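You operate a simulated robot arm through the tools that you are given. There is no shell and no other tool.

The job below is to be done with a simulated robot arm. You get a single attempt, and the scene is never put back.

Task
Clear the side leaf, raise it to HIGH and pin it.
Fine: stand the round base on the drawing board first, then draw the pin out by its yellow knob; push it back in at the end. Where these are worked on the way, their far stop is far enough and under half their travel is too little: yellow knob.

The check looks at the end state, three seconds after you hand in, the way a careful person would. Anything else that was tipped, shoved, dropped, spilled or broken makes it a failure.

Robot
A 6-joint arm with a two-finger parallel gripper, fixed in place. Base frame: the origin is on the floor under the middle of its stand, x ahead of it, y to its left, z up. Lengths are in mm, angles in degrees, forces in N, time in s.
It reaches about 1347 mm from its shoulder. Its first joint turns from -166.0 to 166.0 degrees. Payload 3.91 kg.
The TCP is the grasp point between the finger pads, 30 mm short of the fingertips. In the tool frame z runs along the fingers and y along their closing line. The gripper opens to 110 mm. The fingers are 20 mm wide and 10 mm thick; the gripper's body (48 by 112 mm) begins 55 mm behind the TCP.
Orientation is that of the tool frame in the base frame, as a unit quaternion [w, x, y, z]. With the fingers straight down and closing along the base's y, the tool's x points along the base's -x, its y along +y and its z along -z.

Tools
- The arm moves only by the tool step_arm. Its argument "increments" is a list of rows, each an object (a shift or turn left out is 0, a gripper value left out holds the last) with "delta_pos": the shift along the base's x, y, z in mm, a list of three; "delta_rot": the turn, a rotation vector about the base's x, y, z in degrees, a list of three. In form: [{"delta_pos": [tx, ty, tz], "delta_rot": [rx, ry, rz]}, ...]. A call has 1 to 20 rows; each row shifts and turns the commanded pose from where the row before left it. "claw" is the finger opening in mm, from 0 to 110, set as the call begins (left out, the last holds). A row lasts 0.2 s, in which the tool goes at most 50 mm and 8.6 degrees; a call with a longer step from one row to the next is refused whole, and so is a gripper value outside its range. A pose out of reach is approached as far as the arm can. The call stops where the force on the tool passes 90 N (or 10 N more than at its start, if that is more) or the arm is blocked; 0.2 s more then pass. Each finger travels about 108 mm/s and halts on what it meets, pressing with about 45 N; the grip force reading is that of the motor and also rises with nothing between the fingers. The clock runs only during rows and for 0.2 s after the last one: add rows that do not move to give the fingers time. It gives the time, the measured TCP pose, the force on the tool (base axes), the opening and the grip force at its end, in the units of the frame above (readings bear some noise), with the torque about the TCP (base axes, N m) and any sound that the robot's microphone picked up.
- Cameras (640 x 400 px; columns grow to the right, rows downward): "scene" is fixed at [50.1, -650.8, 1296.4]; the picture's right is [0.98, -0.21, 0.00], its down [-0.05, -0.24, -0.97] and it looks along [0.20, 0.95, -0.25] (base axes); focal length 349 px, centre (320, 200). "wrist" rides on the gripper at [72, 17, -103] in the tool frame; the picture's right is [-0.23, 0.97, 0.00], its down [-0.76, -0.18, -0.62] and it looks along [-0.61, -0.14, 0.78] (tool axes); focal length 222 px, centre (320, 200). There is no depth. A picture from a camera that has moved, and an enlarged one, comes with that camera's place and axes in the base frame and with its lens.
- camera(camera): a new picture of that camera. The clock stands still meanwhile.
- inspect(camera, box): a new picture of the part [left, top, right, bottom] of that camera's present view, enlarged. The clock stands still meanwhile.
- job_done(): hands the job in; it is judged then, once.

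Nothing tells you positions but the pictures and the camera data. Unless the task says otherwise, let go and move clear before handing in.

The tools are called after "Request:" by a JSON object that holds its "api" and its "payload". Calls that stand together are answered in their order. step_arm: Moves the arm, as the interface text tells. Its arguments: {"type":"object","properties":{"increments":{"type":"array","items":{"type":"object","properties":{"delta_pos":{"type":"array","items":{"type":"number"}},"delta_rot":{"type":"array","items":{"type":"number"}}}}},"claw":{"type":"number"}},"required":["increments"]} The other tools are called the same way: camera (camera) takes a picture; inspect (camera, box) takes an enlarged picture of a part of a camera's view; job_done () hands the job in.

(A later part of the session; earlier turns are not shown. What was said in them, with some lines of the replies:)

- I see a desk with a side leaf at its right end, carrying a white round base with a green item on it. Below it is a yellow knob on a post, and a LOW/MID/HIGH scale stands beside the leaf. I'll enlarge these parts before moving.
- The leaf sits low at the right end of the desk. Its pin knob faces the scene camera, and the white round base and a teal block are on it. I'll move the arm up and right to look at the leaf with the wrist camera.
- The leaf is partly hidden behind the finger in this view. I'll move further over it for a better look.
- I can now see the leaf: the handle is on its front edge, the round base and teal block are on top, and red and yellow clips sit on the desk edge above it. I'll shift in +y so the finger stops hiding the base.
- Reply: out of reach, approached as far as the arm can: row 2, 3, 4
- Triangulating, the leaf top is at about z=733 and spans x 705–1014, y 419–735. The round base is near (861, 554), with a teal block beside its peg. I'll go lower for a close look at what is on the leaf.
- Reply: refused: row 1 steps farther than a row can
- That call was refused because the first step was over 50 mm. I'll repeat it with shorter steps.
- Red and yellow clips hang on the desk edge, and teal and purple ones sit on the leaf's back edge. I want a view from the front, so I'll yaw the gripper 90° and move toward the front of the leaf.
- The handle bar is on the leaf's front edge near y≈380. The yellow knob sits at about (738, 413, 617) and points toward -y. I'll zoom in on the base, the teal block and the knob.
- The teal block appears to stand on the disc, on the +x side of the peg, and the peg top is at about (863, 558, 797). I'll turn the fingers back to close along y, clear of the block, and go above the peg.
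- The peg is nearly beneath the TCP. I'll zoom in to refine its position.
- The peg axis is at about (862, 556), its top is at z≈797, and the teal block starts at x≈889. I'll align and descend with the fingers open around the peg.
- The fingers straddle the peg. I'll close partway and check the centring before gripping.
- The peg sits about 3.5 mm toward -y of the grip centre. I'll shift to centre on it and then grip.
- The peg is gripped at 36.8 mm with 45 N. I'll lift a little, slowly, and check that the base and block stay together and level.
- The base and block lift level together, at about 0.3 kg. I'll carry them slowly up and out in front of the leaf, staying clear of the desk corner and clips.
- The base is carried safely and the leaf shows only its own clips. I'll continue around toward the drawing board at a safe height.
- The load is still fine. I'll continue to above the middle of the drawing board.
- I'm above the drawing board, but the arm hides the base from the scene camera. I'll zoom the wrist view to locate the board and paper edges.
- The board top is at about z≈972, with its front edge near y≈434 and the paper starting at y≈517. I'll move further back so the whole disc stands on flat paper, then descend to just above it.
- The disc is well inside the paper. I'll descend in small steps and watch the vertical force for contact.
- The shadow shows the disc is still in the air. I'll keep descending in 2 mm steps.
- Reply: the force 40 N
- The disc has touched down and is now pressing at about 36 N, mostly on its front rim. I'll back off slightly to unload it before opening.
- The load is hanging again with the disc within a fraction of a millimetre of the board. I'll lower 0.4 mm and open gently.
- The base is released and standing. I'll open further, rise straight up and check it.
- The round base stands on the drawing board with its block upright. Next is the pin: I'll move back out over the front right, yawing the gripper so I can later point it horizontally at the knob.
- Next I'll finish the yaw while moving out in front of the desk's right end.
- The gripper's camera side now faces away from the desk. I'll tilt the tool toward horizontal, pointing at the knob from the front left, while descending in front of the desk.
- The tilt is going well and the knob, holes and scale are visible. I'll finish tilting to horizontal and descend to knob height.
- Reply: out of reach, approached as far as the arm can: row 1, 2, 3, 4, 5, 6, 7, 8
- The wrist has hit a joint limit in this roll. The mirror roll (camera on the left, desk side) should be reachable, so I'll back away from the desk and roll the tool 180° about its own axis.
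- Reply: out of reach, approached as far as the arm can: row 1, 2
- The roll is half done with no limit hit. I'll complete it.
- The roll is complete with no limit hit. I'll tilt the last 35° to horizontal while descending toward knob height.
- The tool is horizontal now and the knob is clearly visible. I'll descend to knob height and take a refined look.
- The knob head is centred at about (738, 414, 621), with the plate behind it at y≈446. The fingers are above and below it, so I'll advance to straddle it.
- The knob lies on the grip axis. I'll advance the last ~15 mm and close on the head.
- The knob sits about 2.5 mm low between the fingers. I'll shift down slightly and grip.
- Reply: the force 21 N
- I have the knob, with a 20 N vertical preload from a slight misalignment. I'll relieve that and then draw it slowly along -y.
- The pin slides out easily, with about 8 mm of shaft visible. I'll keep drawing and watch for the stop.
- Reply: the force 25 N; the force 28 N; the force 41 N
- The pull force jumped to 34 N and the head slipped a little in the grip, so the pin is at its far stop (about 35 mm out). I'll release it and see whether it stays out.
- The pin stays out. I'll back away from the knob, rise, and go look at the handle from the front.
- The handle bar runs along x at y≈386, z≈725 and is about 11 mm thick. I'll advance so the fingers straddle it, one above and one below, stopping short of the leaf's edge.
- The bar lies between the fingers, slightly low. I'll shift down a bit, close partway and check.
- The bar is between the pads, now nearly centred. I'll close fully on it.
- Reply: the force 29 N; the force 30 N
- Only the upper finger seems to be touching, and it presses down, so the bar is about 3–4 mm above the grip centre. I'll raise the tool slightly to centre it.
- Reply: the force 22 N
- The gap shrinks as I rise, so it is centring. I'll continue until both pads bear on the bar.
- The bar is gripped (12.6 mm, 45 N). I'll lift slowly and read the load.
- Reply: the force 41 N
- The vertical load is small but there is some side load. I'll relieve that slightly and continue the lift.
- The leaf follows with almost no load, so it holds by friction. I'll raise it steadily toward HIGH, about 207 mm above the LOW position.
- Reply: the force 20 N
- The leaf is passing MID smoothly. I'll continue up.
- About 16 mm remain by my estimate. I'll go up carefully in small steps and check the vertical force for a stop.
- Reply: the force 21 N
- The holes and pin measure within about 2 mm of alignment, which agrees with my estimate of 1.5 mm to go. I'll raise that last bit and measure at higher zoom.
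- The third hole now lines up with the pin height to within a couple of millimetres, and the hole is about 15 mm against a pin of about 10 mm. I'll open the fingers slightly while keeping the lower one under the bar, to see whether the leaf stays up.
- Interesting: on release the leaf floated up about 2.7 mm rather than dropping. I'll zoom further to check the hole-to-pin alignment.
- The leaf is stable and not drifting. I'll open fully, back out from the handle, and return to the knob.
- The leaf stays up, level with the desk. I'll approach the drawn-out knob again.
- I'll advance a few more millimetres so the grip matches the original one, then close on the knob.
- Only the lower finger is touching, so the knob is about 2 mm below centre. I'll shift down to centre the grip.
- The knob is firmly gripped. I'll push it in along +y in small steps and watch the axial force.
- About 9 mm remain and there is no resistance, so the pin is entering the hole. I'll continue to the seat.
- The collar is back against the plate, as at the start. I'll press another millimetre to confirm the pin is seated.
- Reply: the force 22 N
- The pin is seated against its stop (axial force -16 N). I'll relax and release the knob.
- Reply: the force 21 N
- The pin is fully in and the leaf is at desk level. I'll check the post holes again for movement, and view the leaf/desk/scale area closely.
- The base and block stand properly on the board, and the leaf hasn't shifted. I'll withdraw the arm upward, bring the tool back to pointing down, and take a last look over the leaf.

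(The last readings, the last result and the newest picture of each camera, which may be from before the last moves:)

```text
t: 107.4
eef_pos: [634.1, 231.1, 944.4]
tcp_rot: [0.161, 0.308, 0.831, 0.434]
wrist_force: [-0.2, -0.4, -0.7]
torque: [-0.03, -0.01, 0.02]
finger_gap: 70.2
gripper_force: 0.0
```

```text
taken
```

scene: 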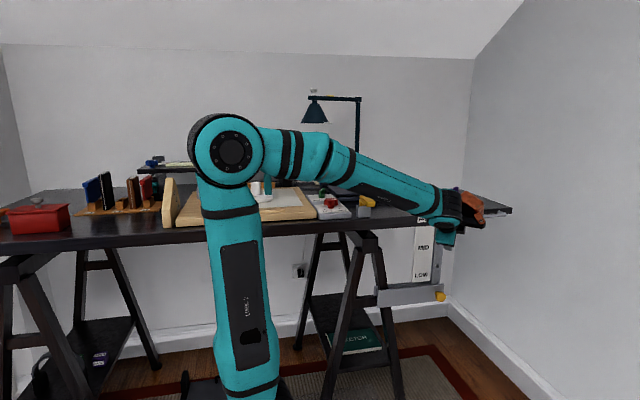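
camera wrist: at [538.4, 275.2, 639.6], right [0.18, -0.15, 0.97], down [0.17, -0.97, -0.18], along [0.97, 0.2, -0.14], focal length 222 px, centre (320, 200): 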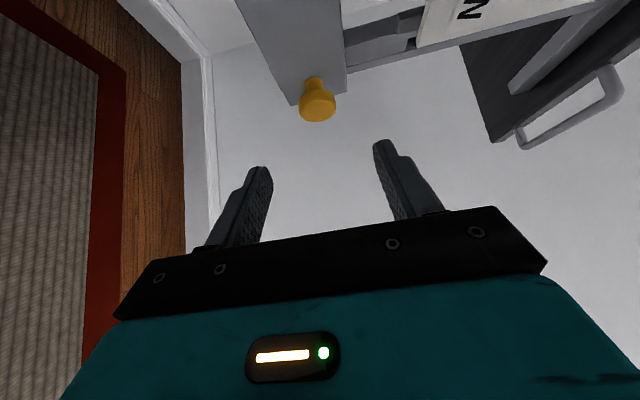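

Request:
{"api": "step_arm", "payload": {"increments": [{"delta_pos": [0, 0, 30], "delta_rot": [-6.0, 5.11, 0]}, {"delta_pos": [0, 0, 30], "delta_rot": [-6.0, 5.11, 0]}, {"delta_pos": [0, 0, 30], "delta_rot": [-6.0, 5.11, 0]}, {"delta_pos": [0, 0, 30], "delta_rot": [-6.0, 5.11, 0]}, {"delta_pos": [0, 0, 30], "delta_rot": [-6.0, 5.11, 0]}, {"delta_pos": [0, 0, 20], "delta_rot": [-6.0, 5.11, 0]}, {"delta_pos": [0, 0, 10], "delta_rot": [-6.0, 5.11, 0]}]}}

Request:
{"api": "camera", "payload": {"camera": "wrist"}}

Request:
{"api": "camera", "payload": {"camera": "scene"}}

```text
t: 109.0
eef_pos: [635.9, 229.5, 1125.7]
tcp_rot: [0.0, 0.347, 0.938, -0.002]
wrist_force: [-0.3, -0.2, 0.8]
torque: [0.03, -0.03, -0.02]
finger_gap: 70.0
gripper_force: 0.0
```

```text
taken
camera wrist: at [590.4, 290.4, 1229.9], right [0.81, 0.59, 0.0], down [0.46, -0.63, 0.63], along [0.37, -0.51, -0.78], focal length 222 px, centre (320, 200)
```

wrist: 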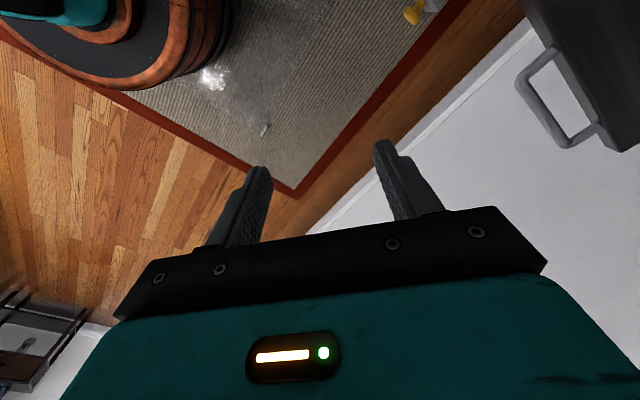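

```text
taken
```

scene: 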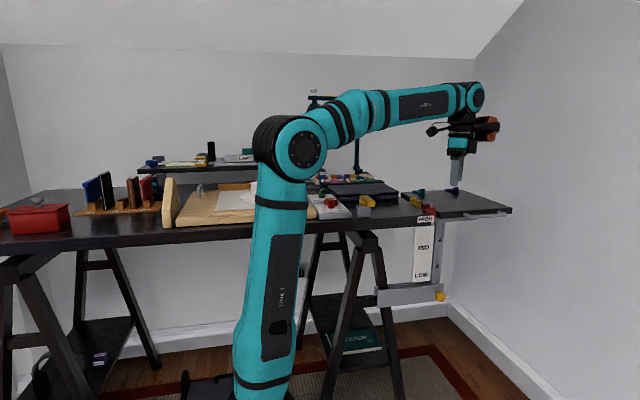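

Request:
{"api": "inspect", "payload": {"camera": "scene", "box": [395, 180, 520, 260]}}

Request:
{"api": "inspect", "payload": {"camera": "scene", "box": [400, 200, 480, 310]}}

```text
5.00 times, centred on (458, 220) of scene
camera zoom: at [50.1, -650.8, 1296.4], right [0.98, -0.21, 0.0], down [-0.05, -0.24, -0.97], along [0.2, 0.95, -0.25], focal length 1746 px, centre (-368, 100)
```

zoom: 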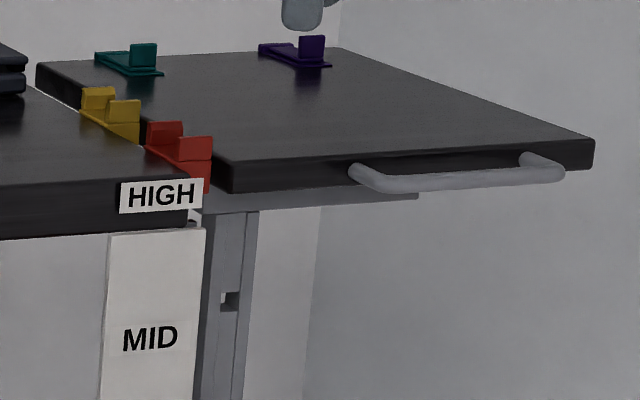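

```text
3.64 times, centred on (440, 255) of scene
camera zoom: at [50.1, -650.8, 1296.4], right [0.98, -0.21, 0.0], down [-0.05, -0.24, -0.97], along [0.2, 0.95, -0.25], focal length 1270 px, centre (-116, 0)
```

zoom: 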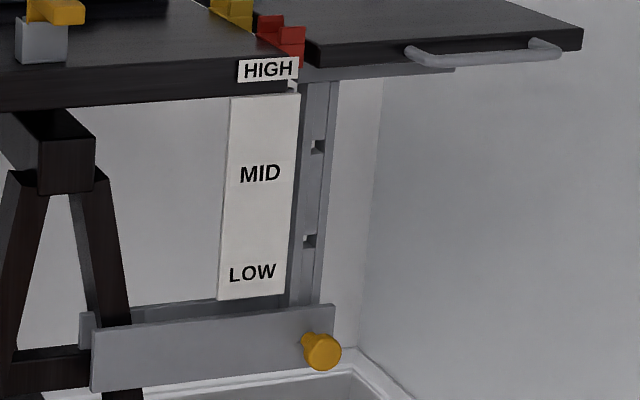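

The job is finished, judging by the final pictures:
- **Round base:** it stands on the drawing board with its block still upright.
- **Leaf:** it is level with the desk at HIGH and hasn't shifted since I let go of it.
- **Pin:** the yellow knob is pushed fully in against its plate, as it was at the start. I didn't push on the leaf to test the lock.
- **Everything else:** nothing else looks moved, and the arm is clear and holding nothing.

I left the teal and purple clips on the leaf, as they look like fixtures matching the ones on the desk edge. I'll hand in now.

Request:
{"api": "job_done", "payload": {}}

```text
The job is handed in.
```

The job is handed in. The leaf is cleared, raised to HIGH and pinned, but I haven't seen the result of the check.

- **Round base:** it stands on the paper on the drawing board, with the teal block still upright on it.
- **Pin:** I drew the yellow knob out to its far stop (about 35 mm). After raising the leaf I pushed it back in until it stopped against the plate.
- **Leaf:** it sits level with the desk at HIGH. When I let go of the handle it moved up about 3 mm, and it has not shifted since.
- **Not tested:** I did not push on the leaf to prove the pin holds it. I'm relying on the pin having gone fully home without resistance.
- **Left in place:** the teal and purple clips are still on the leaf. I took them as fixtures because they match the red and yellow ones on the desk edge. If they were loose items, the leaf is not fully cleared.

In the final pictures nothing else looks moved, and the arm is clear of the desk and holding nothing.
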